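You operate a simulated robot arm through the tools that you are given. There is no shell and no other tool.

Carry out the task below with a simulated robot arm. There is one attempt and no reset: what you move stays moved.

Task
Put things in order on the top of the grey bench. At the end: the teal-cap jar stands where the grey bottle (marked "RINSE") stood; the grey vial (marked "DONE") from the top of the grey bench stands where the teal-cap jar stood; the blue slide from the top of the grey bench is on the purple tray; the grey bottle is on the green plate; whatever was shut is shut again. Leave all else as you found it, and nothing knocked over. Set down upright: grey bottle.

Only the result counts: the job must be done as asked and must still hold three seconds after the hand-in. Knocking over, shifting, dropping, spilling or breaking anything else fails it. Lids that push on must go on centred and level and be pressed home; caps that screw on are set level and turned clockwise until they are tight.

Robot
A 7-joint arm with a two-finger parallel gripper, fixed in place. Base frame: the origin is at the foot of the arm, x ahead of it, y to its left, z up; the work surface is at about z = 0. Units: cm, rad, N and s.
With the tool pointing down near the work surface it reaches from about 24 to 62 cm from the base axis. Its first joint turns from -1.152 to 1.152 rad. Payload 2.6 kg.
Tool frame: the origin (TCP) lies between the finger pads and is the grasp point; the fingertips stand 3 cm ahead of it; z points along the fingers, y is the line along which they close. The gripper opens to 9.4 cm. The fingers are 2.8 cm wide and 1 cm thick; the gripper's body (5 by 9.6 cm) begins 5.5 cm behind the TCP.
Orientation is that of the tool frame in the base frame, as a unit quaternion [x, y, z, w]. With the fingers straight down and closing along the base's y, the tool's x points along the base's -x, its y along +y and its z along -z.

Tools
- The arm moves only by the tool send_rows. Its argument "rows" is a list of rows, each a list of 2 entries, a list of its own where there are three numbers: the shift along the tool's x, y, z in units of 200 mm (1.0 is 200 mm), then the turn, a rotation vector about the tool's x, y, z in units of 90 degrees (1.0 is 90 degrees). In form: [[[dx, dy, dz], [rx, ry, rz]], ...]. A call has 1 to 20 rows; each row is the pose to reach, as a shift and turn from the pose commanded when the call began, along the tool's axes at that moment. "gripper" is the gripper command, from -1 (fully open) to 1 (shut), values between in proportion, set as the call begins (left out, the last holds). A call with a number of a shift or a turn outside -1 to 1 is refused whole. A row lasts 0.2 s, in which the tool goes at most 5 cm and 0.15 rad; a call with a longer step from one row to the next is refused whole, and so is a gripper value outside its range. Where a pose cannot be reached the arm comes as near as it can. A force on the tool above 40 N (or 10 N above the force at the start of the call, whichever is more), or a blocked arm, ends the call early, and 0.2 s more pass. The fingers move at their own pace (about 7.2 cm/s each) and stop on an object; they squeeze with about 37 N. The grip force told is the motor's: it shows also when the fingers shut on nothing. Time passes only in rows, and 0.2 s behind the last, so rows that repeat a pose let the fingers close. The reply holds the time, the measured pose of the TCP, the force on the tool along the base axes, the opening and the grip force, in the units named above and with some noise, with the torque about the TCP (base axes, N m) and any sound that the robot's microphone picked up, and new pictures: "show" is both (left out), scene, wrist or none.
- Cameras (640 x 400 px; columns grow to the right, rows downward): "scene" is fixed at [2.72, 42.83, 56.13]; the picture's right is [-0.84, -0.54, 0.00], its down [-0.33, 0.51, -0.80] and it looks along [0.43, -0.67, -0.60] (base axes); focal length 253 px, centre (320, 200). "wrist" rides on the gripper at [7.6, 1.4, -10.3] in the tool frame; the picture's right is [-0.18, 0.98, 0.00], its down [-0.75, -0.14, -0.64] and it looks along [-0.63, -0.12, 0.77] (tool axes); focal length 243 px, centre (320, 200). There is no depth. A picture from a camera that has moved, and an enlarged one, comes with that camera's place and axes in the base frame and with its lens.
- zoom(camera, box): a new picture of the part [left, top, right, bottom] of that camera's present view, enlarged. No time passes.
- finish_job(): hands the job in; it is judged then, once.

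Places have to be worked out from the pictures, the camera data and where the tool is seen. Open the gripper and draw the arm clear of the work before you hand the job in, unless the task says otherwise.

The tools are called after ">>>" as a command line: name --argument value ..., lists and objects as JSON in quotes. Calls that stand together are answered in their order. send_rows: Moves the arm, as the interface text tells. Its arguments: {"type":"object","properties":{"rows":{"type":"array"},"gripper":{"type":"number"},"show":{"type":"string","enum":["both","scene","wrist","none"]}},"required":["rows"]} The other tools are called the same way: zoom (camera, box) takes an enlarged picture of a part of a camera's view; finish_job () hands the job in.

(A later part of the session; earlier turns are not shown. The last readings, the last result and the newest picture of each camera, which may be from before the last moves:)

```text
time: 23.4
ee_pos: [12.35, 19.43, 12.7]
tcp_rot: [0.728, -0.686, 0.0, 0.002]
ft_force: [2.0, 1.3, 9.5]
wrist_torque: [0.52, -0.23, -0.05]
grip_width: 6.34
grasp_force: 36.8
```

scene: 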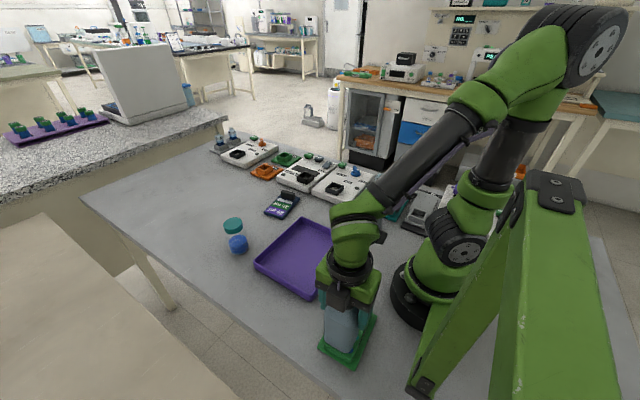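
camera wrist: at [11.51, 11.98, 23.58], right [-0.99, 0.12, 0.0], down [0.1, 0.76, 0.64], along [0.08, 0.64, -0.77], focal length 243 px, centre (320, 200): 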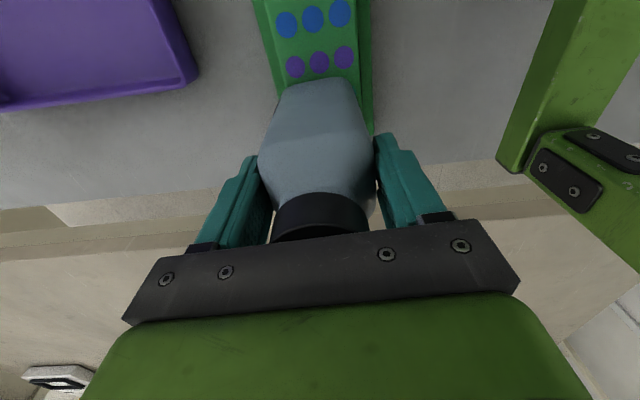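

>>> send_rows --rows '[[[0, 0, -0.001], [0, 0, 0]], [[0, 0, -0.001], [0, 0, 0]], [[0, 0, -0.001], [0, 0, 0]], [[0, 0, -0.001], [0, 0, 0]], [[0, 0, -0.001], [0, 0, 0]]]' --gripper -1

>>> zoom --camera "scene" --box '[290, 250, 400, 380]'

```text
time: 24.6
ee_pos: [12.29, 19.48, 12.83]
tcp_rot: [0.729, -0.685, 0.0, 0.0]
ft_force: [-0.1, 0.3, -0.2]
wrist_torque: [-0.01, -0.02, 0.0]
grip_width: 9.39
grasp_force: 0.1
camera wrist: at [11.37, 11.97, 22.99], right [-0.99, 0.12, 0.0], down [0.1, 0.76, 0.64], along [0.08, 0.64, -0.77], focal length 243 px, centre (320, 200)
```

scene: 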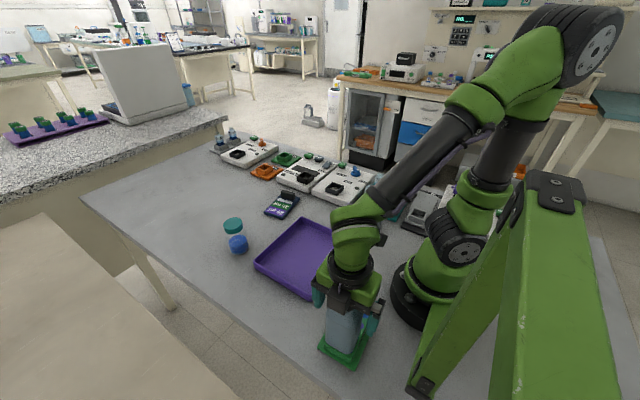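
wrist: 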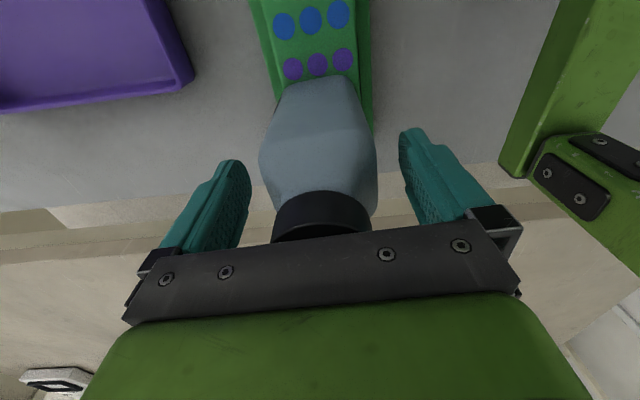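

```text
3.08 times, centred on (345, 315) of scene
camera zoom: at [2.72, 42.83, 56.13], right [-0.84, -0.54, 0.0], down [-0.33, 0.51, -0.8], along [0.43, -0.67, -0.6], focal length 780 px, centre (243, -154)
```

zoom: 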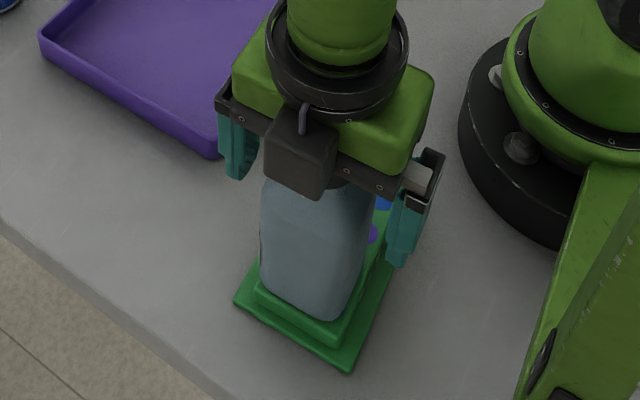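

The bottle stands upright on the green plate. Raising straight up to clear it.

>>> send_rows --rows '[[[0, 0, -0.05], [0, 0, 0]], [[0, 0, -0.15], [0, 0, 0]], [[0, 0, -0.3], [0, 0, 0]], [[0, 0, -0.45], [0, 0, 0]], [[0, 0, -0.6], [0, 0, 0]], [[0, 0, -0.6], [0, 0, 0]]]'

>>> zoom --camera "scene" --box '[290, 250, 400, 380]'

```text
time: 26.0
ee_pos: [12.12, 19.54, 24.75]
tcp_rot: [0.729, -0.685, 0.0, 0.0]
ft_force: [-0.6, 0.7, 0.2]
wrist_torque: [0.0, -0.01, 0.02]
grip_width: 9.39
grasp_force: 0.0
camera wrist: at [11.22, 12.03, 34.99], right [-0.99, 0.12, 0.0], down [0.1, 0.76, 0.64], along [0.08, 0.64, -0.77], focal length 243 px, centre (320, 200)
```

scene: 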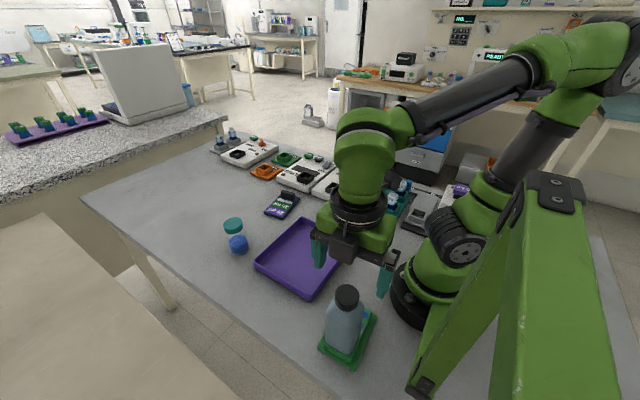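
wrist: 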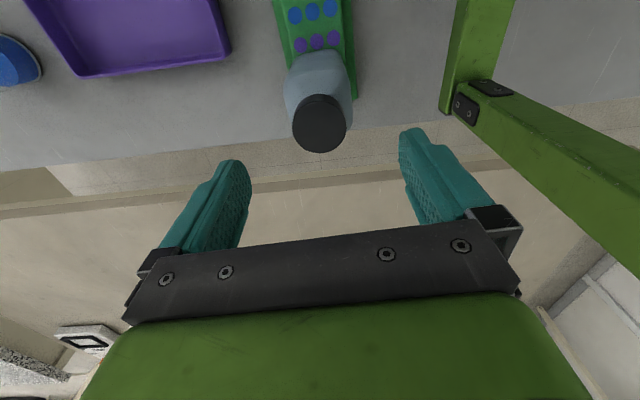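

```text
3.08 times, centred on (345, 315) of scene
camera zoom: at [2.72, 42.83, 56.13], right [-0.84, -0.54, 0.0], down [-0.33, 0.51, -0.8], along [0.43, -0.67, -0.6], focal length 780 px, centre (243, -154)
```

zoom: 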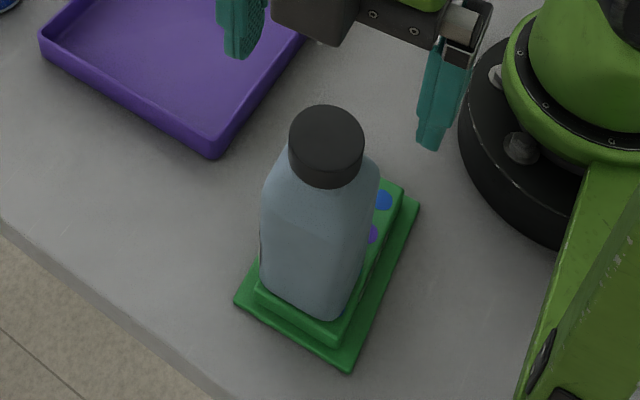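

Bottle is placed. Swinging towards the jar.

>>> send_rows --rows '[[[0.003, -0.05, 0], [0, 0, 0.03]], [[0.01, -0.16, 0], [0, 0, 0.09]], [[0.02, -0.3, 0], [0, 0, 0.17]], [[0.03, -0.45, 0], [0, 0, 0.25]], [[0.04, -0.6, 0], [0, 0, 0.33]], [[0.047, -0.74, 0], [0, 0, 0.4]], [[0.054, -0.85, 0], [0, 0, 0.44]]]' --show "none"

```text
time: 27.6
ee_pos: [29.52, 19.6, 24.86]
tcp_rot: [-0.452, 0.892, -0.001, 0.0]
ft_force: [-0.5, -0.9, -0.5]
wrist_torque: [-0.02, -0.02, 0.01]
grip_width: 9.39
grasp_force: 0.1
```

>>> send_rows --rows '[[[-0.01, -0.05, 0], [0, 0, 0.03]], [[-0.03, -0.16, 0], [0, 0, 0.09]], [[-0.055, -0.3, 0], [0, 0, 0.17]], [[-0.08, -0.45, 0], [0, 0, 0.25]], [[-0.11, -0.6, 0], [0, 0, 0.33]], [[-0.13, -0.74, 0], [0, 0, 0.4]], [[-0.153, -0.85, 0], [0, 0, 0.436]], [[-0.153, -0.85, 0], [0, 0, 0.436]]]'

>>> zoom --camera "wrist" --box '[240, 60, 400, 220]'

```text
time: 29.4
ee_pos: [44.85, 11.98, 24.71]
tcp_rot: [-0.125, 0.992, 0.0, 0.0]
ft_force: [0.2, 0.0, -0.5]
wrist_torque: [0.01, -0.06, 0.0]
grip_width: 9.41
grasp_force: 0.2
camera wrist: at [37.15, 11.62, 34.98], right [-0.07, 1.0, 0.0], down [0.76, 0.05, 0.64], along [0.64, 0.04, -0.77], focal length 243 px, centre (320, 200)
```

scene: 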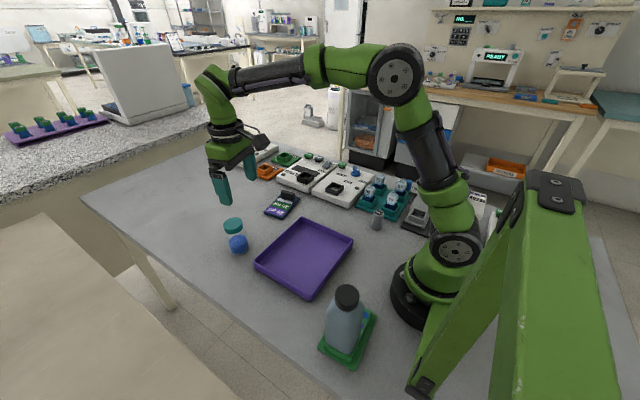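
wrist: 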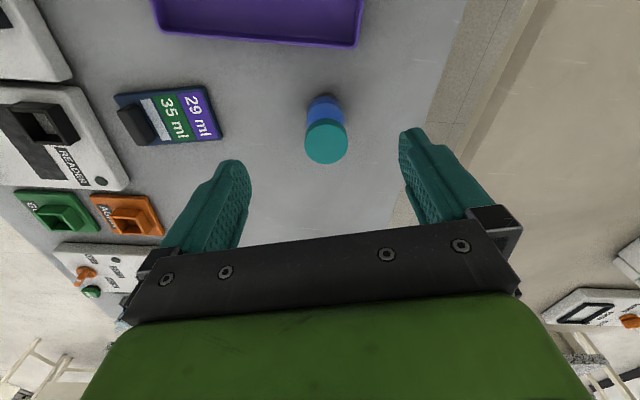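

```text
2.50 times, centred on (320, 140) of wrist
camera zoom: at [37.15, 11.62, 34.98], right [-0.07, 1.0, 0.0], down [0.76, 0.05, 0.64], along [0.64, 0.04, -0.77], focal length 606 px, centre (320, 350)
```

zoom: 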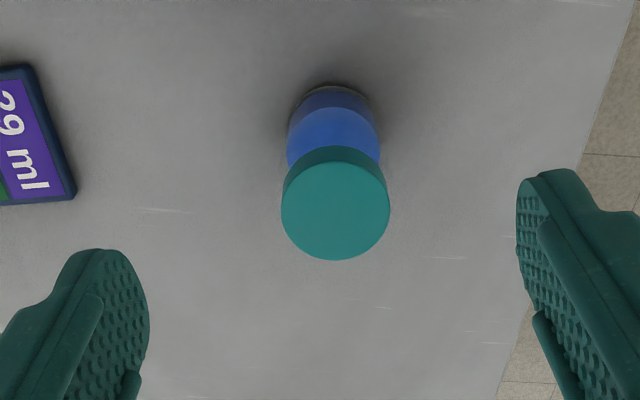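

The jar's centre is about (49.9, 13.0), 10 cm tall and about 5.3 cm wide. I'll move over it and descend to z≈6.2, keeping the palm clear of the cap.

>>> send_rows --rows '[[[-0.12, -0.006, 0.0], [0, 0, 0]], [[-0.257, -0.013, 0.05], [0, 0, 0]], [[-0.257, -0.013, 0.2], [0, 0, 0]], [[-0.257, -0.013, 0.4], [0, 0, 0]], [[-0.257, -0.013, 0.55], [0, 0, 0]], [[-0.257, -0.013, 0.68], [0, 0, 0]], [[-0.257, -0.013, 0.78], [0, 0, 0]], [[-0.257, -0.013, 0.86], [0, 0, 0]], [[-0.257, -0.013, 0.92], [0, 0, 0]], [[-0.257, -0.013, 0.92], [0, 0, 0]]]' --gripper -1

>>> zoom --camera "scene" --box '[190, 170, 290, 270]'

```text
time: 31.6
ee_pos: [50.05, 12.89, 6.24]
tcp_rot: [-0.128, 0.992, 0.0, 0.0]
ft_force: [0.5, 0.3, -0.7]
wrist_torque: [0.01, 0.04, -0.01]
grip_width: 9.4
grasp_force: 0.0
camera wrist: at [42.27, 12.52, 16.6], right [-0.07, 1.0, 0.0], down [0.76, 0.05, 0.64], along [0.64, 0.04, -0.77], focal length 243 px, centre (320, 200)
```

scene: 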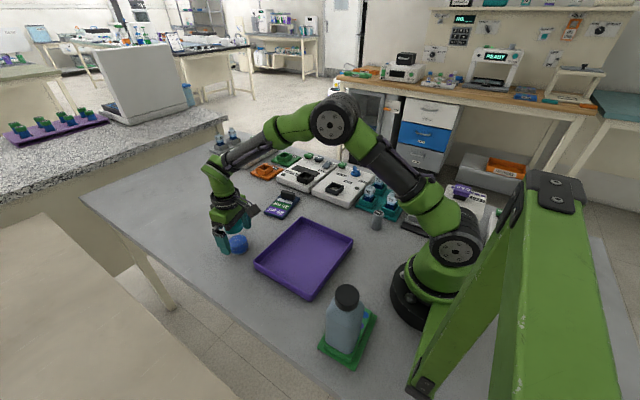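
wrist: 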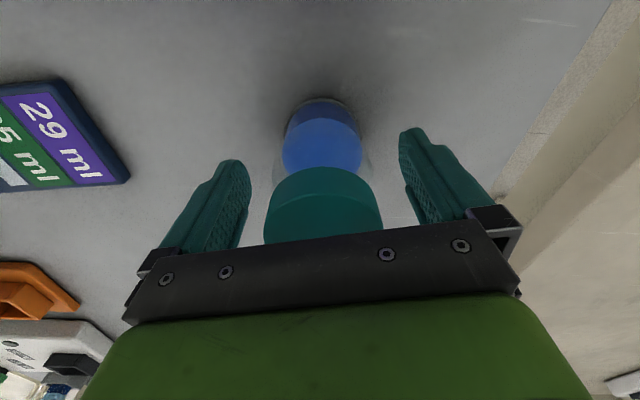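

```text
4.00 times, centred on (240, 220) of scene
camera zoom: at [2.72, 42.83, 56.13], right [-0.84, -0.54, 0.0], down [-0.33, 0.51, -0.8], along [0.43, -0.67, -0.6], focal length 1014 px, centre (640, 120)
```

zoom: 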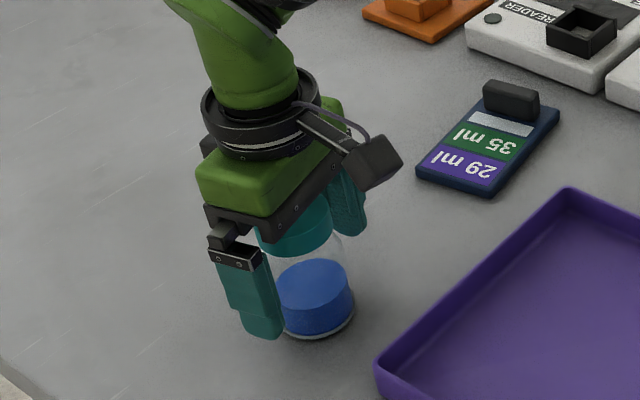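

The jar is centred between the fingers. Closing.

>>> send_rows --rows '[[[0, 0, 0], [0, 0, 0]], [[0, 0, 0], [0, 0, 0]], [[0, 0, 0], [0, 0, 0]], [[0, 0, 0], [0, 0, 0]], [[0, 0, 0], [0, 0, 0]]]' --gripper 1

```text
time: 32.8
ee_pos: [49.87, 12.78, 6.35]
tcp_rot: [-0.127, 0.992, 0.0, 0.0]
ft_force: [0.1, 0.3, -0.5]
wrist_torque: [0.01, 0.02, -0.02]
grip_width: 5.48
grasp_force: 37.1
camera wrist: at [42.26, 12.51, 16.62], right [-0.07, 1.0, 0.0], down [0.76, 0.05, 0.64], along [0.64, 0.04, -0.77], focal length 243 px, centre (320, 200)
```

scene: 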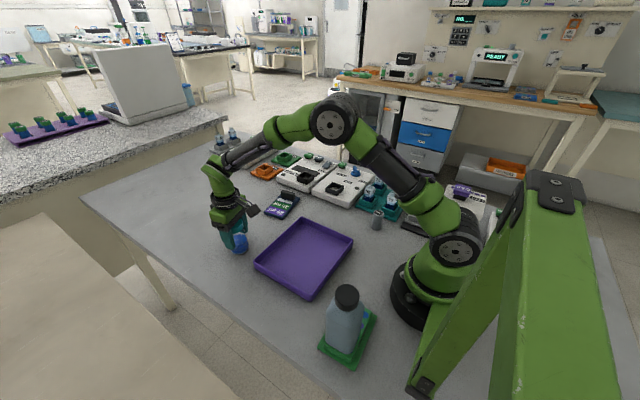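
wrist: 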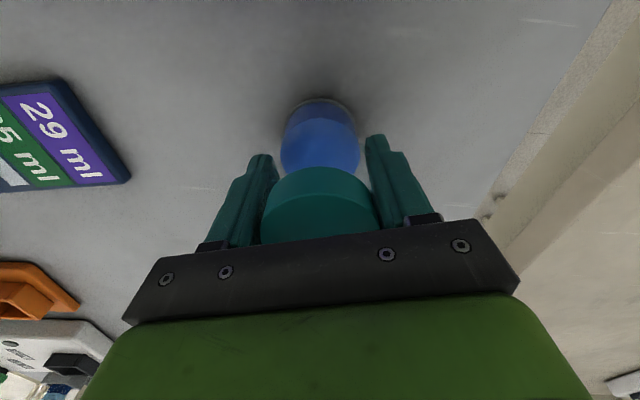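

Jar held at 5.48 cm. Lifting.

>>> send_rows --rows '[[[0, 0, -0.03], [0, 0, 0]], [[0, 0, -0.08], [0, 0, 0]], [[0, 0, -0.18], [0, 0, 0]], [[0, 0, -0.3], [0, 0, 0]], [[0, 0, -0.42], [0, 0, 0]], [[0, 0, -0.52], [0, 0, 0]], [[0, 0, -0.52], [0, 0, 0]]]'

>>> zoom --camera "scene" --box '[190, 130, 290, 250]'

```text
time: 34.4
ee_pos: [49.9, 13.02, 16.95]
tcp_rot: [-0.129, 0.992, 0.0, 0.0]
ft_force: [-0.4, -0.5, -1.7]
wrist_torque: [-0.01, 0.03, -0.04]
grip_width: 5.5
grasp_force: 36.2
camera wrist: at [42.2, 12.65, 27.17], right [-0.07, 1.0, 0.0], down [0.76, 0.05, 0.64], along [0.64, 0.04, -0.77], focal length 243 px, centre (320, 200)
```

scene: 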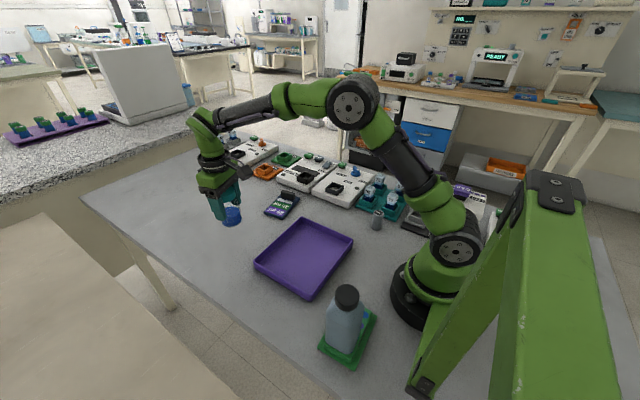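
wrist: 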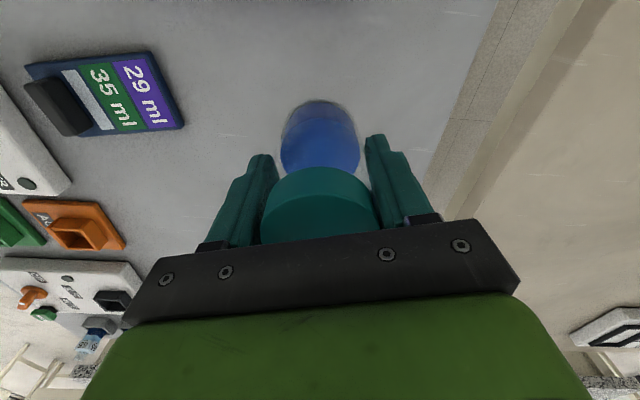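

```text
3.33 times, centred on (240, 190) of scene
camera zoom: at [2.72, 42.83, 56.13], right [-0.84, -0.54, 0.0], down [-0.33, 0.51, -0.8], along [0.43, -0.67, -0.6], focal length 845 px, centre (587, 233)
```

zoom: 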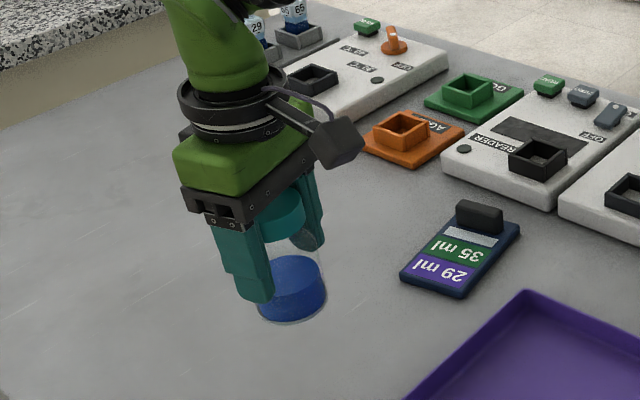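

Jar is held upright. Carrying it to the bottle's old place in two legs, turning the gripper so the fingers end up along x, clear of the white box.

>>> send_rows --rows '[[[0.02, -0.03, 0], [0, 0, 0.025]], [[0.07, -0.09, 0], [0, 0, 0.075]], [[0.14, -0.18, 0], [0, 0, 0.15]], [[0.22, -0.28, 0], [0, 0, 0.23]], [[0.29, -0.38, 0], [0, 0, 0.31]], [[0.36, -0.47, 0], [0, 0, 0.39]], [[0.42, -0.55, 0], [0, 0, 0.46]], [[0.464, -0.6, 0], [0, 0, 0.5]], [[0.464, -0.6, 0], [0, 0, 0.5]]]' --show "none"

```text
time: 36.4
ee_pos: [44.08, -0.99, 16.95]
tcp_rot: [0.262, 0.965, 0.0, 0.0]
ft_force: [-1.0, -0.1, -0.7]
wrist_torque: [-0.04, -0.01, -0.02]
grip_width: 5.48
grasp_force: 37.2
```

>>> send_rows --rows '[[[0.002, -0.03, 0], [0, 0, 0.025]], [[0.008, -0.1, 0], [0, 0, 0.08]], [[0.016, -0.2, 0], [0, 0, 0.16]], [[0.025, -0.31, 0], [0, 0, 0.24]], [[0.034, -0.43, 0], [0, 0, 0.33]], [[0.043, -0.55, 0], [0, 0, 0.42]], [[0.051, -0.65, 0], [0, 0, 0.5]], [[0.057, -0.721, 0], [0, 0, 0.551]], [[0.057, -0.721, 0], [0, 0, 0.551]]]'

```text
time: 38.4
ee_pos: [35.56, -12.9, 16.76]
tcp_rot: [0.644, 0.765, 0.0, 0.0]
ft_force: [0.4, -0.1, -0.8]
wrist_torque: [-0.04, 0.01, -0.01]
grip_width: 5.5
grasp_force: 37.4
camera wrist: at [35.78, -4.89, 27.01], right [1.0, -0.01, 0.0], down [-0.01, -0.77, 0.64], along [-0.01, -0.64, -0.77], focal length 243 px, centre (320, 200)
```

scene: 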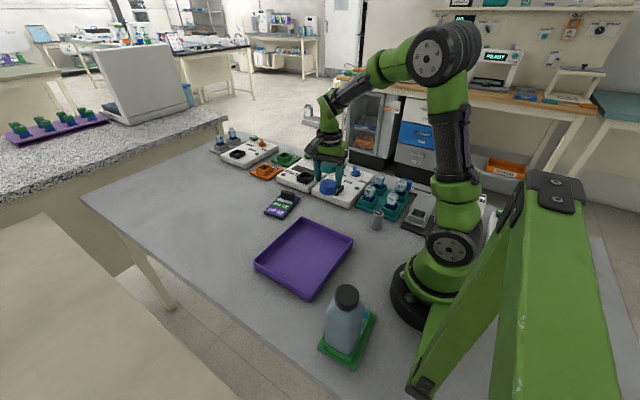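
wrist: 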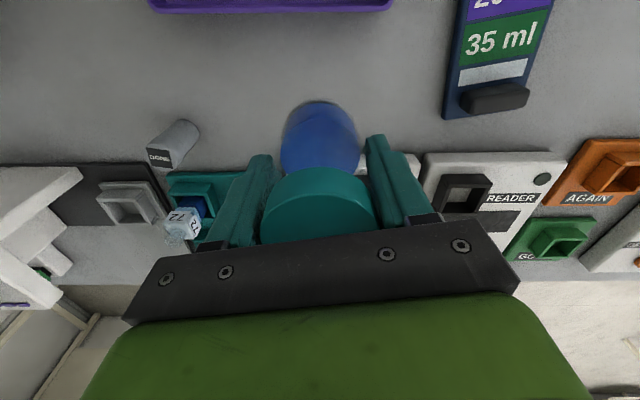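

The jar is over the spot, with the fingers along x and clear of the white box. Lowering to just above the bench.

>>> send_rows --rows '[[[0.003, 0.011, 0.04], [0, 0, 0]], [[0.003, 0.011, 0.12], [0, 0, 0]], [[0.003, 0.011, 0.22], [0, 0, 0]], [[0.003, 0.011, 0.32], [0, 0, 0]], [[0.003, 0.011, 0.41], [0, 0, 0]], [[0.003, 0.011, 0.46], [0, 0, 0]], [[0.003, 0.011, 0.495], [0, 0, 0]], [[0.003, 0.011, 0.495], [0, 0, 0]]]'

>>> zoom --camera "scene" --box '[270, 140, 380, 240]'

```text
time: 40.2
ee_pos: [36.06, -12.71, 7.09]
tcp_rot: [0.643, 0.766, 0.0, 0.0]
ft_force: [0.2, -0.1, -1.1]
wrist_torque: [0.01, 0.0, -0.04]
grip_width: 5.49
grasp_force: 37.3
camera wrist: at [36.08, -4.84, 17.22], right [1.0, -0.01, 0.0], down [-0.01, -0.77, 0.64], along [-0.01, -0.64, -0.77], focal length 243 px, centre (320, 200)
```

scene: 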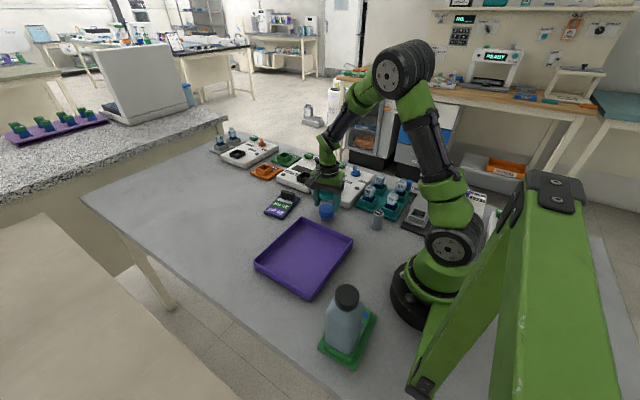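
wrist: 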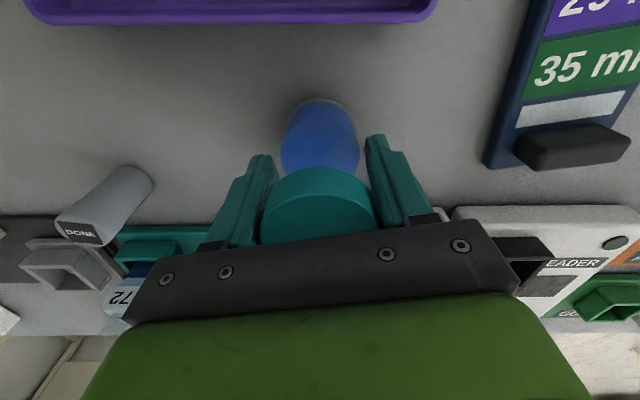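

```text
4.00 times, centred on (325, 190) of scene
camera zoom: at [2.72, 42.83, 56.13], right [-0.84, -0.54, 0.0], down [-0.33, 0.51, -0.8], along [0.43, -0.67, -0.6], focal length 1014 px, centre (300, 240)
```

zoom: 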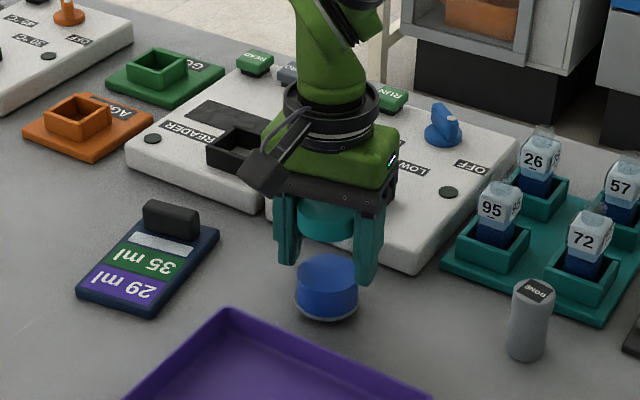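

About 0.6 cm left. Lowering in small steps to contact.

>>> send_rows --rows '[[[0, 0, 0.01], [0, 0, 0]], [[0, 0, 0.02], [0, 0, 0]], [[0, 0, 0.025], [0, 0, 0]], [[0, 0, 0.03], [0, 0, 0]], [[0, 0, 0.03], [0, 0, 0]]]' --show "none"

```text
time: 41.4
ee_pos: [36.09, -12.75, 6.36]
tcp_rot: [0.643, 0.766, 0.0, 0.001]
ft_force: [-8.4, 3.2, 26.8]
wrist_torque: [0.25, 0.51, -0.01]
grip_width: 5.5
grasp_force: 37.1
```

Contact at 27 N. Easing up slightly and opening.

>>> send_rows --rows '[[[0, 0, -0.004], [0, 0, 0]], [[0, 0, -0.005], [0, 0, 0]]]' --show "none"

```text
time: 42.0
ee_pos: [36.05, -12.72, 6.32]
tcp_rot: [0.642, 0.766, 0.0, 0.001]
ft_force: [1.1, -0.9, 8.9]
wrist_torque: [0.14, -0.07, 0.02]
grip_width: 5.5
grasp_force: 36.9
```

>>> send_rows --rows '[[[0, 0, -0.001], [0, 0, 0]], [[0, 0, -0.001], [0, 0, 0]], [[0, 0, -0.001], [0, 0, 0]], [[0, 0, -0.001], [0, 0, 0]], [[0, 0, -0.001], [0, 0, 0]]]' --gripper -1

>>> zoom --camera "scene" --box '[270, 140, 380, 240]'

```text
time: 43.2
ee_pos: [35.97, -12.73, 6.45]
tcp_rot: [0.643, 0.766, 0.0, 0.0]
ft_force: [-1.1, -0.5, 0.0]
wrist_torque: [0.02, -0.01, 0.0]
grip_width: 9.41
grasp_force: 0.2
camera wrist: at [36.04, -4.86, 16.64], right [1.0, -0.01, 0.0], down [-0.01, -0.77, 0.64], along [-0.01, -0.64, -0.77], focal length 243 px, centre (320, 200)
```

scene: 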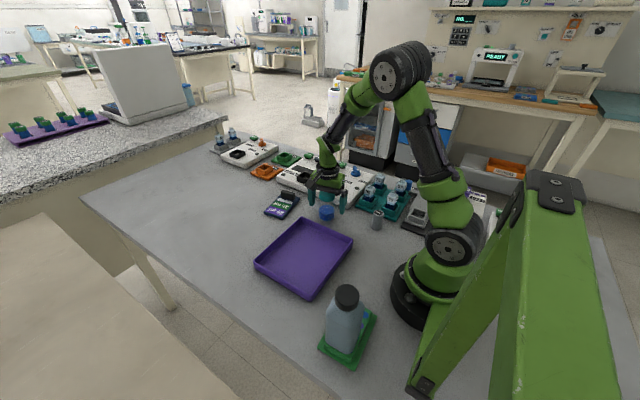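
wrist: 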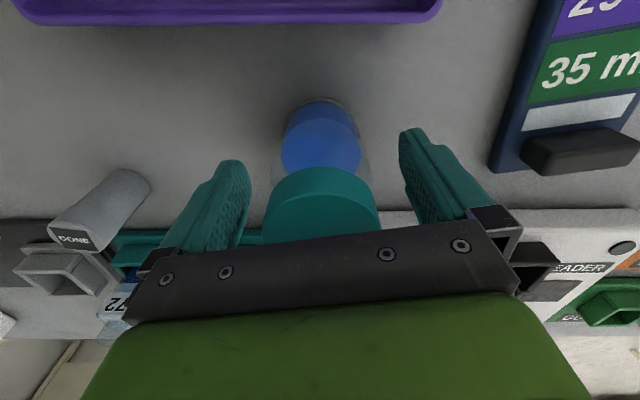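

```text
4.00 times, centred on (325, 190) of scene
camera zoom: at [2.72, 42.83, 56.13], right [-0.84, -0.54, 0.0], down [-0.33, 0.51, -0.8], along [0.43, -0.67, -0.6], focal length 1014 px, centre (300, 240)
```

zoom: 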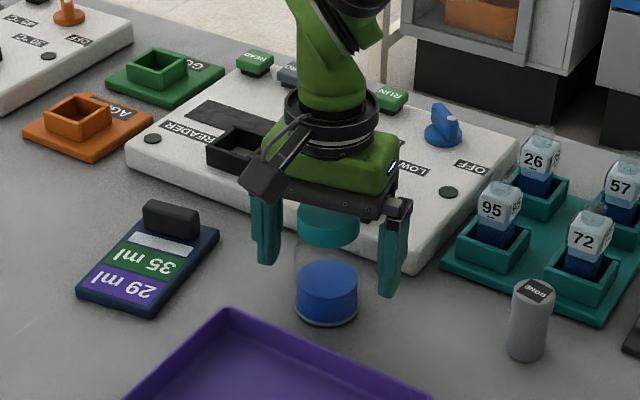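

The jar is standing on its new spot. Raising clear, then moving above the DONE vial at about (20.1, -16.6).

>>> send_rows --rows '[[[0, 0, -0.05], [0, 0, 0]], [[0, 0, -0.15], [0, 0, 0]], [[0, 0, -0.3], [0, 0, 0]], [[0, 0, -0.45], [0, 0, 0]], [[0, 0, -0.58], [0, 0, 0]], [[-0.01, -0.1, -0.62], [0, 0, 0]], [[-0.02, -0.25, -0.62], [0, 0, 0]], [[-0.03, -0.42, -0.62], [0, 0, 0]], [[-0.04, -0.58, -0.62], [0, 0, 0]], [[-0.05, -0.72, -0.62], [0, 0, 0]], [[-0.057, -0.816, -0.62], [0, 0, 0]], [[-0.057, -0.816, -0.62], [0, 0, 0]]]'

>>> zoom --camera "wrist" --box '[240, 60, 400, 220]'

>>> zoom --camera "scene" --box '[280, 160, 440, 260]'

```text
time: 45.8
ee_pos: [20.01, -16.77, 18.72]
tcp_rot: [0.642, 0.767, 0.0, -0.001]
ft_force: [-0.1, -0.2, -1.6]
wrist_torque: [0.0, 0.03, 0.0]
grip_width: 9.41
grasp_force: 0.0
camera wrist: at [20.14, -8.8, 28.97], right [1.0, -0.01, 0.0], down [-0.01, -0.77, 0.64], along [-0.01, -0.64, -0.77], focal length 243 px, centre (320, 200)
```

scene: 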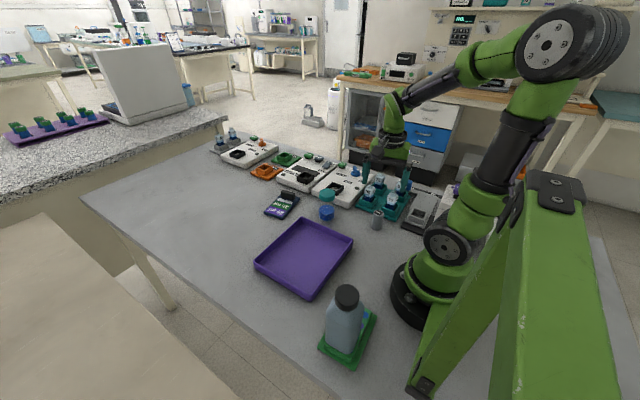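
wrist: 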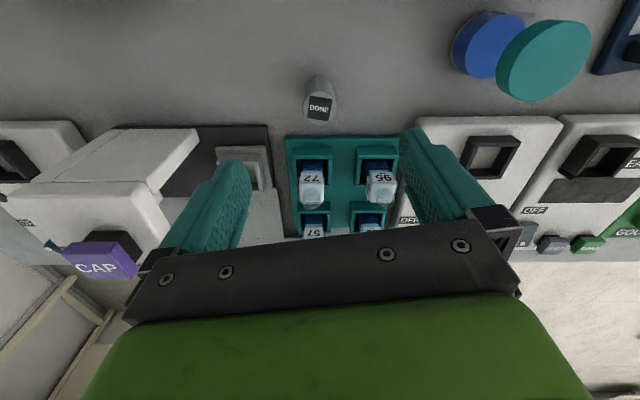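

```text
2.50 times, centred on (320, 140) of wrist
camera zoom: at [20.14, -8.8, 28.97], right [1.0, -0.01, 0.0], down [-0.01, -0.77, 0.64], along [-0.01, -0.64, -0.77], focal length 606 px, centre (320, 350)
```

zoom: 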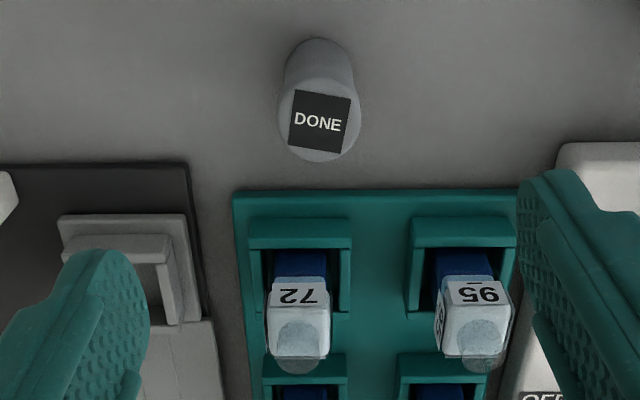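

```text
4.00 times, centred on (360, 210) of scene
camera zoom: at [2.72, 42.83, 56.13], right [-0.84, -0.54, 0.0], down [-0.33, 0.51, -0.8], along [0.43, -0.67, -0.6], focal length 1014 px, centre (160, 160)
```

zoom: 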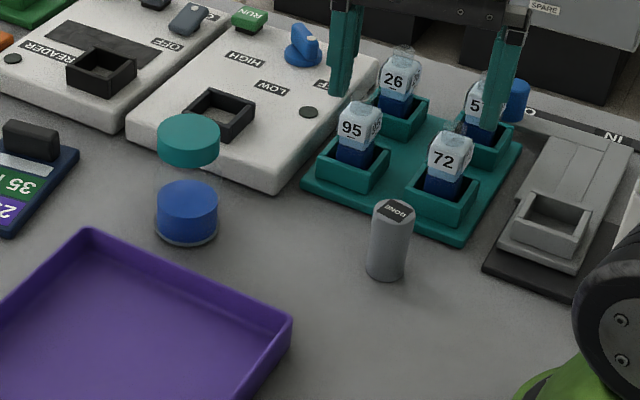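

The vial's centre is at about (20.0, -16.65), right under the TCP, and the fingers close along x, clear of the rack. Descending to z≈3.9.

>>> send_rows --rows '[[[-0.006, -0.001, 0.06], [0, 0, 0]], [[-0.006, -0.001, 0.2], [0, 0, 0]], [[-0.006, -0.001, 0.36], [0, 0, 0]], [[-0.006, -0.001, 0.5], [0, 0, 0]], [[-0.006, -0.001, 0.6], [0, 0, 0]], [[-0.006, -0.001, 0.68], [0, 0, 0]], [[-0.006, -0.001, 0.735], [0, 0, 0]], [[-0.006, -0.001, 0.735], [0, 0, 0]]]'

>>> zoom --camera "scene" --box '[320, 160, 440, 260]'

```text
time: 47.6
ee_pos: [20.13, -16.91, 4.11]
tcp_rot: [0.641, 0.767, 0.0, 0.0]
ft_force: [-0.5, 0.3, -0.1]
wrist_torque: [-0.01, 0.0, 0.0]
grip_width: 9.39
grasp_force: 0.0
camera wrist: at [20.11, -8.93, 14.39], right [1.0, -0.01, 0.0], down [-0.01, -0.77, 0.64], along [-0.01, -0.64, -0.77], focal length 243 px, centre (320, 200)
```

scene: 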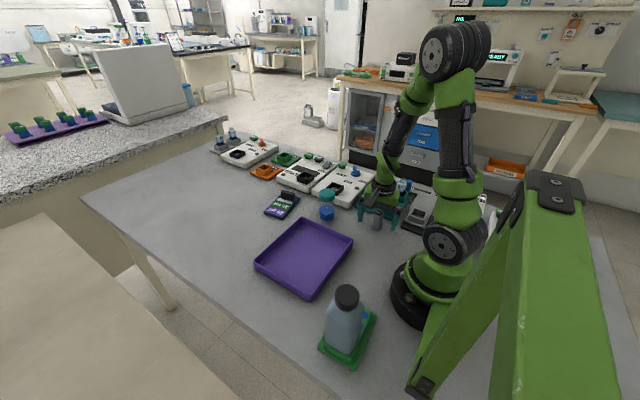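
wrist: 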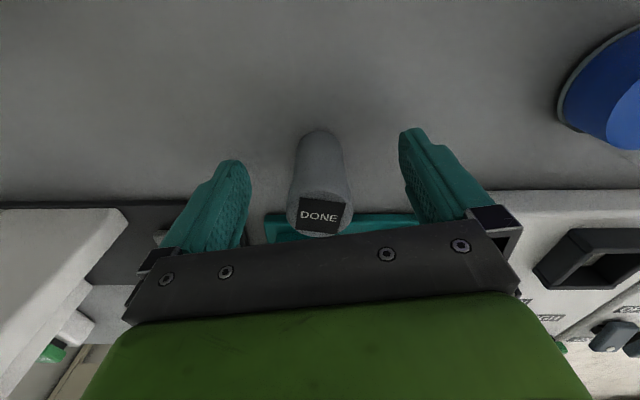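

```text
4.00 times, centred on (380, 210) of scene
camera zoom: at [2.72, 42.83, 56.13], right [-0.84, -0.54, 0.0], down [-0.33, 0.51, -0.8], along [0.43, -0.67, -0.6], focal length 1014 px, centre (80, 160)
```

zoom: 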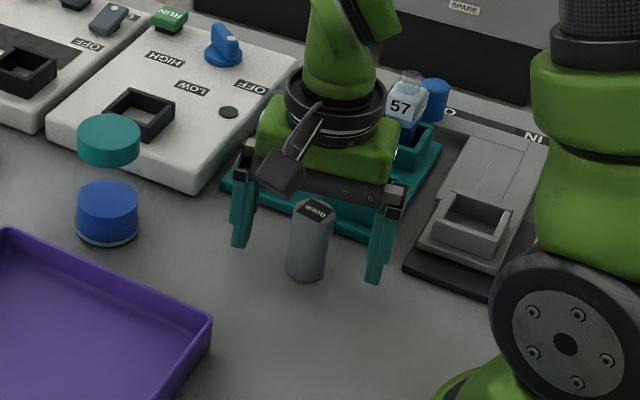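

>>> send_rows --rows '[[[0, 0, 0], [0, 0, 0]], [[0, 0, 0], [0, 0, 0]], [[0, 0, 0], [0, 0, 0]], [[0, 0, 0], [0, 0, 0]], [[0, 0, 0], [0, 0, 0]], [[0, 0, 0], [0, 0, 0]]]' --gripper 1 --show "wrist"

```text
time: 49.0
ee_pos: [20.0, -16.8, 4.14]
tcp_rot: [0.643, 0.766, 0.0, 0.0]
ft_force: [-0.9, 0.7, 3.2]
wrist_torque: [0.01, 0.03, -0.02]
grip_width: 3.04
grasp_force: 37.2
camera wrist: at [20.11, -8.94, 14.41], right [1.0, -0.01, 0.0], down [-0.01, -0.77, 0.64], along [-0.01, -0.64, -0.77], focal length 243 px, centre (320, 200)
```

wrist: 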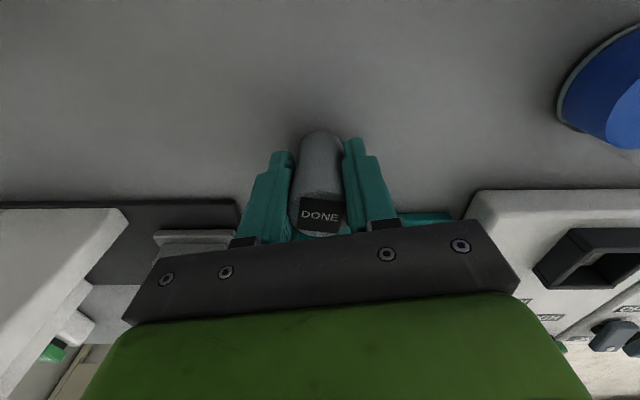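

The vial is gripped at 3.04 cm. Lifting straight up.

>>> send_rows --rows '[[[0, 0, -0.03], [0, 0, 0]], [[0, 0, -0.09], [0, 0, 0]], [[0, 0, -0.2], [0, 0, 0]], [[0, 0, -0.34], [0, 0, 0]], [[0, 0, -0.48], [0, 0, 0]], [[0, 0, -0.6], [0, 0, 0]], [[0, 0, -0.7], [0, 0, 0]], [[0, 0, -0.7], [0, 0, 0]]]'

```text
time: 50.8
ee_pos: [19.92, -16.88, 18.25]
tcp_rot: [0.643, 0.766, -0.001, 0.0]
ft_force: [-0.9, -0.2, 0.3]
wrist_torque: [-0.02, 0.0, 0.0]
grip_width: 3.0
grasp_force: 36.8
camera wrist: at [20.07, -8.93, 28.39], right [1.0, -0.01, 0.0], down [-0.01, -0.77, 0.64], along [-0.01, -0.64, -0.77], focal length 243 px, centre (320, 200)
```

scene: 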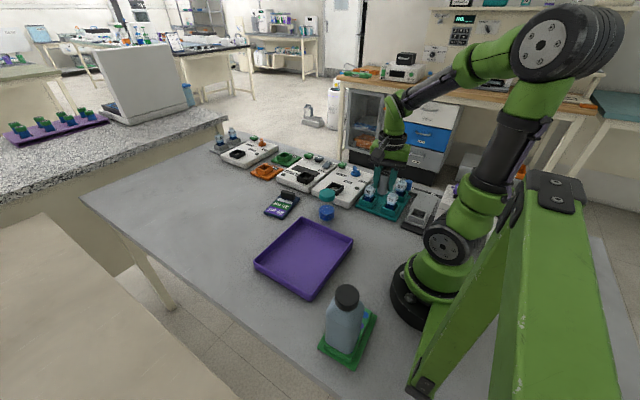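
wrist: 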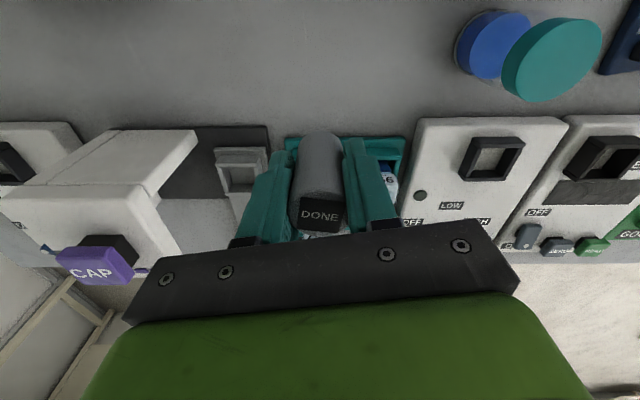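

>>> send_rows --rows '[[[0.02, 0.02, 0], [0, 0, -0.015]], [[0.08, 0.085, 0], [0, 0, -0.05]], [[0.18, 0.19, 0], [0, 0, -0.11]], [[0.3, 0.315, 0], [0, 0, -0.18]], [[0.42, 0.44, 0], [0, 0, -0.25]], [[0.52, 0.55, 0], [0, 0, -0.32]], [[0.6, 0.635, 0], [0, 0, -0.36]], [[0.638, 0.675, 0], [0, 0, -0.38]]]' --show "none"

```text
time: 52.6
ee_pos: [31.32, -1.88, 18.17]
tcp_rot: [0.388, 0.922, 0.0, 0.0]
ft_force: [-0.2, -0.3, 0.1]
wrist_torque: [-0.05, -0.01, -0.02]
grip_width: 3.02
grasp_force: 36.8
```

>>> send_rows --rows '[[[-0.002, 0.03, 0], [0, 0, -0.03]], [[-0.008, 0.12, 0], [0, 0, -0.1]], [[-0.017, 0.26, 0], [0, 0, -0.19]], [[-0.025, 0.41, 0], [0, 0, -0.28]], [[-0.032, 0.56, 0], [0, 0, -0.37]], [[-0.04, 0.71, 0], [0, 0, -0.46]], [[-0.048, 0.84, 0], [0, 0, -0.55]], [[-0.053, 0.94, 0], [0, 0, -0.63]], [[-0.053, 0.976, 0], [0, 0, -0.667]], [[-0.053, 0.976, 0], [0, 0, -0.667]]]'

```text
time: 54.8
ee_pos: [45.93, 10.94, 18.06]
tcp_rot: [-0.126, 0.992, 0.001, -0.001]
ft_force: [-1.5, -0.3, -1.0]
wrist_torque: [0.0, -0.02, 0.0]
grip_width: 3.02
grasp_force: 36.9
camera wrist: at [38.18, 10.58, 28.39], right [-0.07, 1.0, 0.0], down [0.76, 0.05, 0.64], along [0.64, 0.04, -0.77], focal length 243 px, centre (320, 200)
```

scene: 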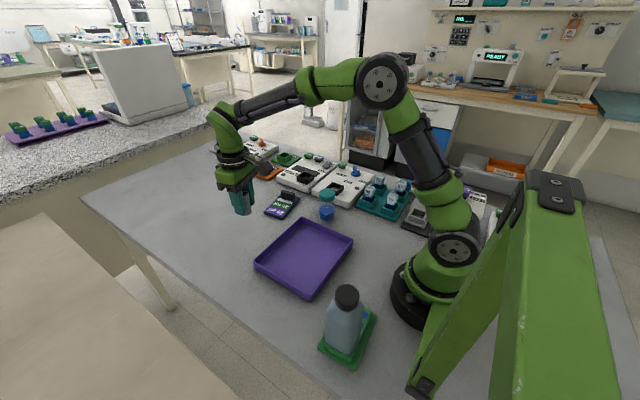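
wrist: 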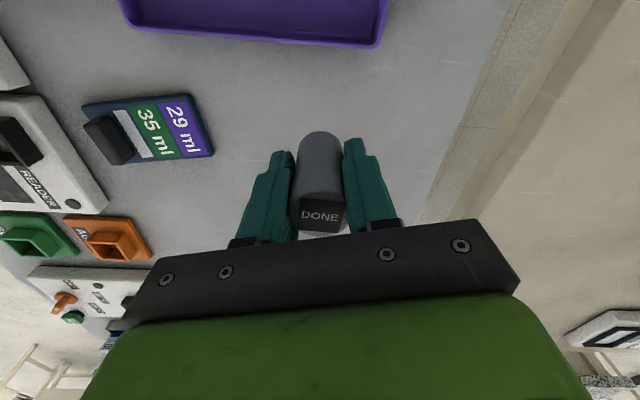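

Moving over the jar's former spot (50.0, 13.0) and lowering to just above the bench.

>>> send_rows --rows '[[[-0.1, 0.02, 0], [0, 0, 0]], [[-0.2, 0.04, 0.05], [0, 0, 0]], [[-0.223, 0.044, 0.15], [0, 0, 0]], [[-0.223, 0.044, 0.3], [0, 0, 0]], [[-0.223, 0.044, 0.44], [0, 0, 0]], [[-0.223, 0.044, 0.55], [0, 0, 0]], [[-0.223, 0.044, 0.62], [0, 0, 0]], [[-0.223, 0.044, 0.66], [0, 0, 0]], [[-0.223, 0.044, 0.66], [0, 0, 0]]]' --show "wrist"

>>> zoom --camera "scene" --box '[190, 170, 290, 270]'

```text
time: 56.8
ee_pos: [50.09, 12.64, 4.81]
tcp_rot: [-0.124, 0.992, 0.001, 0.0]
ft_force: [-0.2, 0.3, -0.6]
wrist_torque: [-0.01, 0.0, -0.01]
grip_width: 3.03
grasp_force: 36.6
camera wrist: at [42.28, 12.43, 15.01], right [-0.06, 1.0, 0.0], down [0.76, 0.05, 0.64], along [0.64, 0.04, -0.77], focal length 243 px, centre (320, 200)
```

wrist: 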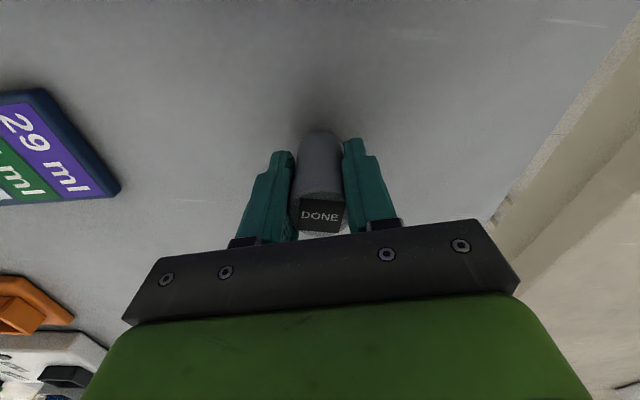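

```text
4.00 times, centred on (240, 220) of scene
camera zoom: at [2.72, 42.83, 56.13], right [-0.84, -0.54, 0.0], down [-0.33, 0.51, -0.8], along [0.43, -0.67, -0.6], focal length 1014 px, centre (640, 120)
```

zoom: 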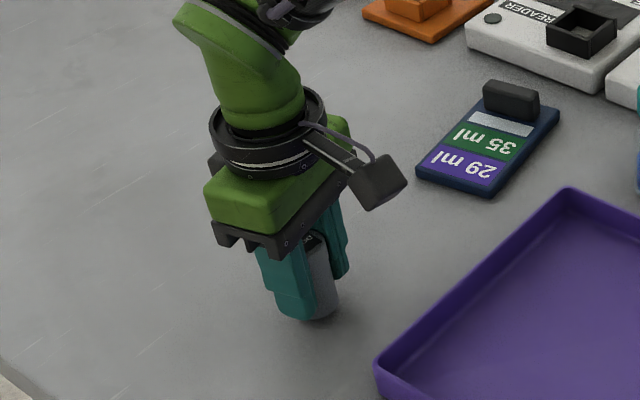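

>>> send_rows --rows '[[[0, 0.005, 0.01], [0, 0, 0]], [[0, 0.005, 0.02], [0, 0, 0]], [[0, 0.005, 0.026], [0, 0, 0]], [[0, 0.005, 0.03], [0, 0, 0]], [[0, 0.005, 0.03], [0, 0, 0]]]' --show "none"

```text
time: 58.0
ee_pos: [49.89, 12.85, 4.15]
tcp_rot: [-0.124, 0.992, 0.0, -0.001]
ft_force: [-1.0, 0.5, -0.5]
wrist_torque: [0.0, 0.01, 0.0]
grip_width: 3.02
grasp_force: 37.2
```

>>> send_rows --rows '[[[0, 0, 0.003], [0, 0, 0]], [[0, 0, 0.006], [0, 0, 0]], [[0, 0, 0.009], [0, 0, 0]], [[0, 0, 0.009], [0, 0, 0]]]' --show "none"

```text
time: 59.0
ee_pos: [50.05, 12.94, 4.16]
tcp_rot: [-0.124, 0.992, 0.001, 0.0]
ft_force: [-3.7, -1.3, 11.7]
wrist_torque: [-0.07, 0.22, -0.01]
grip_width: 3.02
grasp_force: 37.1
```

Light contact at 12 N, so the vial is on the bench. Releasing.

>>> send_rows --rows '[[[0, 0, -0.003], [0, 0, 0]], [[0, 0, -0.003], [0, 0, 0]], [[0, 0, -0.003], [0, 0, 0]], [[0, 0, -0.003], [0, 0, 0]], [[0, 0, -0.003], [0, 0, 0]], [[0, 0, -0.003], [0, 0, 0]]]' --gripper -1 --show "wrist"

>>> zoom --camera "scene" --box '[190, 170, 290, 270]'

```text
time: 60.4
ee_pos: [50.0, 12.86, 4.11]
tcp_rot: [-0.125, 0.992, 0.0, 0.0]
ft_force: [1.3, 0.6, -0.7]
wrist_torque: [0.01, 0.0, 0.02]
grip_width: 9.39
grasp_force: 0.0
camera wrist: at [42.22, 12.65, 14.4], right [-0.06, 1.0, 0.0], down [0.76, 0.05, 0.64], along [0.64, 0.04, -0.77], focal length 243 px, centre (320, 200)
```

wrist: 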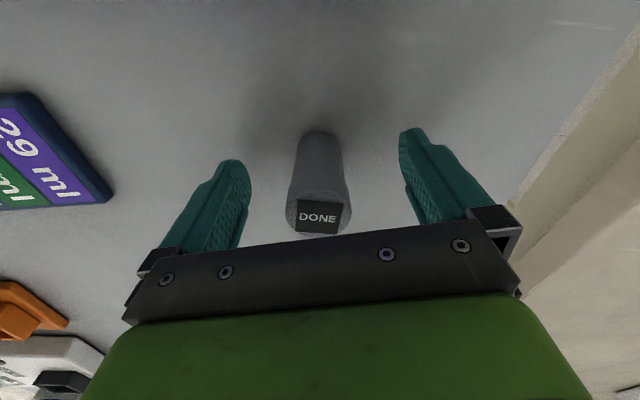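

```text
4.00 times, centred on (240, 220) of scene
camera zoom: at [2.72, 42.83, 56.13], right [-0.84, -0.54, 0.0], down [-0.33, 0.51, -0.8], along [0.43, -0.67, -0.6], focal length 1014 px, centre (640, 120)
```

zoom: 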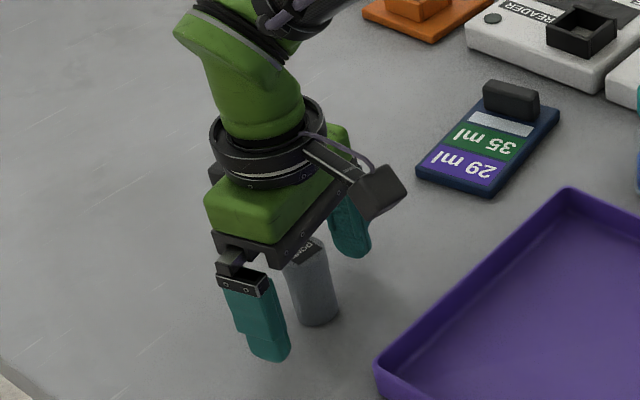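

Vial is standing. Raising, then moving to view the slide from closer.

>>> send_rows --rows '[[[0, 0, -0.05], [0, 0, 0]], [[0, 0, -0.15], [0, 0, 0]], [[0, 0, -0.3], [0, 0, 0]], [[0, 0, -0.45], [0, 0, 0]], [[0, 0, -0.6], [0, 0, 0]], [[0.02, -0.06, -0.68], [0, 0, 0.01]], [[0.07, -0.2, -0.7], [0, 0, 0.04]], [[0.14, -0.38, -0.7], [0, 0, 0.07]], [[0.21, -0.56, -0.7], [0, 0, 0.1]], [[0.27, -0.74, -0.7], [0, 0, 0.13]], [[0.332, -0.89, -0.7], [0, 0, 0.16]], [[0.332, -0.89, -0.7], [0, 0, 0.16]]]'

>>> zoom --camera "wrist" --box '[200, 60, 420, 220]'

>>> zoom --camera "scene" --box '[200, 160, 360, 270]'

```text
time: 63.0
ee_pos: [47.84, -6.22, 18.13]
tcp_rot: [0.002, 1.0, 0.0, 0.0]
ft_force: [0.4, -0.8, -0.1]
wrist_torque: [0.01, 0.01, 0.02]
grip_width: 9.4
grasp_force: 0.0
camera wrist: at [40.34, -4.51, 28.34], right [0.19, 0.98, 0.0], down [0.75, -0.14, 0.64], along [0.63, -0.12, -0.77], focal length 243 px, centre (320, 200)
```

scene: 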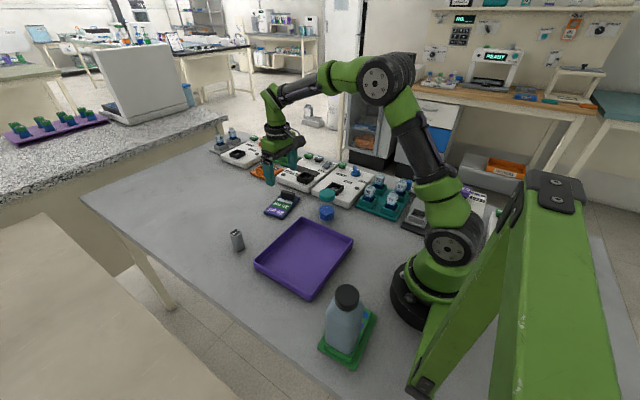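
wrist: 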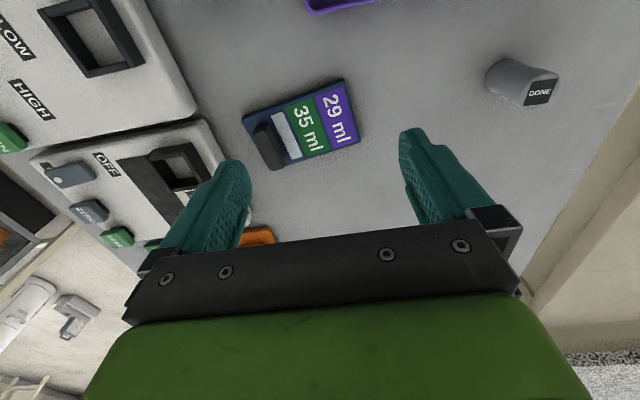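

```text
2.50 times, centred on (310, 140) of wrist
camera zoom: at [40.34, -4.51, 28.34], right [0.19, 0.98, 0.0], down [0.75, -0.14, 0.64], along [0.63, -0.12, -0.77], focal length 606 px, centre (345, 350)
```

zoom: 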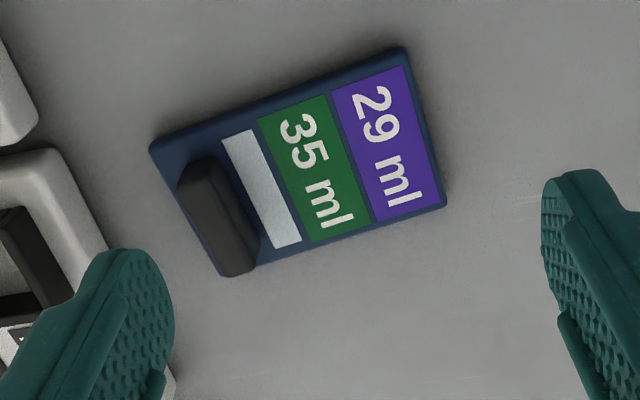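

```text
3.64 times, centred on (280, 215) of scene
camera zoom: at [2.72, 42.83, 56.13], right [-0.84, -0.54, 0.0], down [-0.33, 0.51, -0.8], along [0.43, -0.67, -0.6], focal length 921 px, centre (466, 146)
```

zoom: 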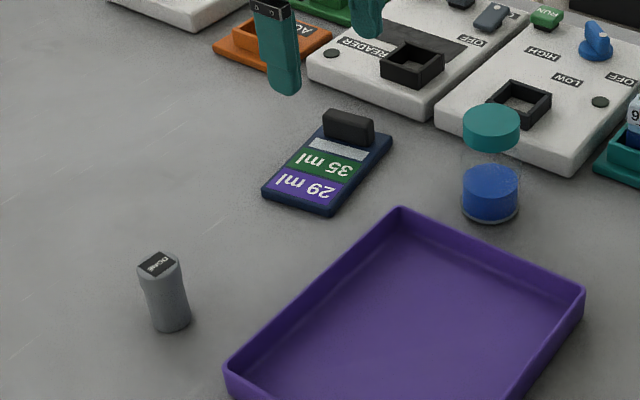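

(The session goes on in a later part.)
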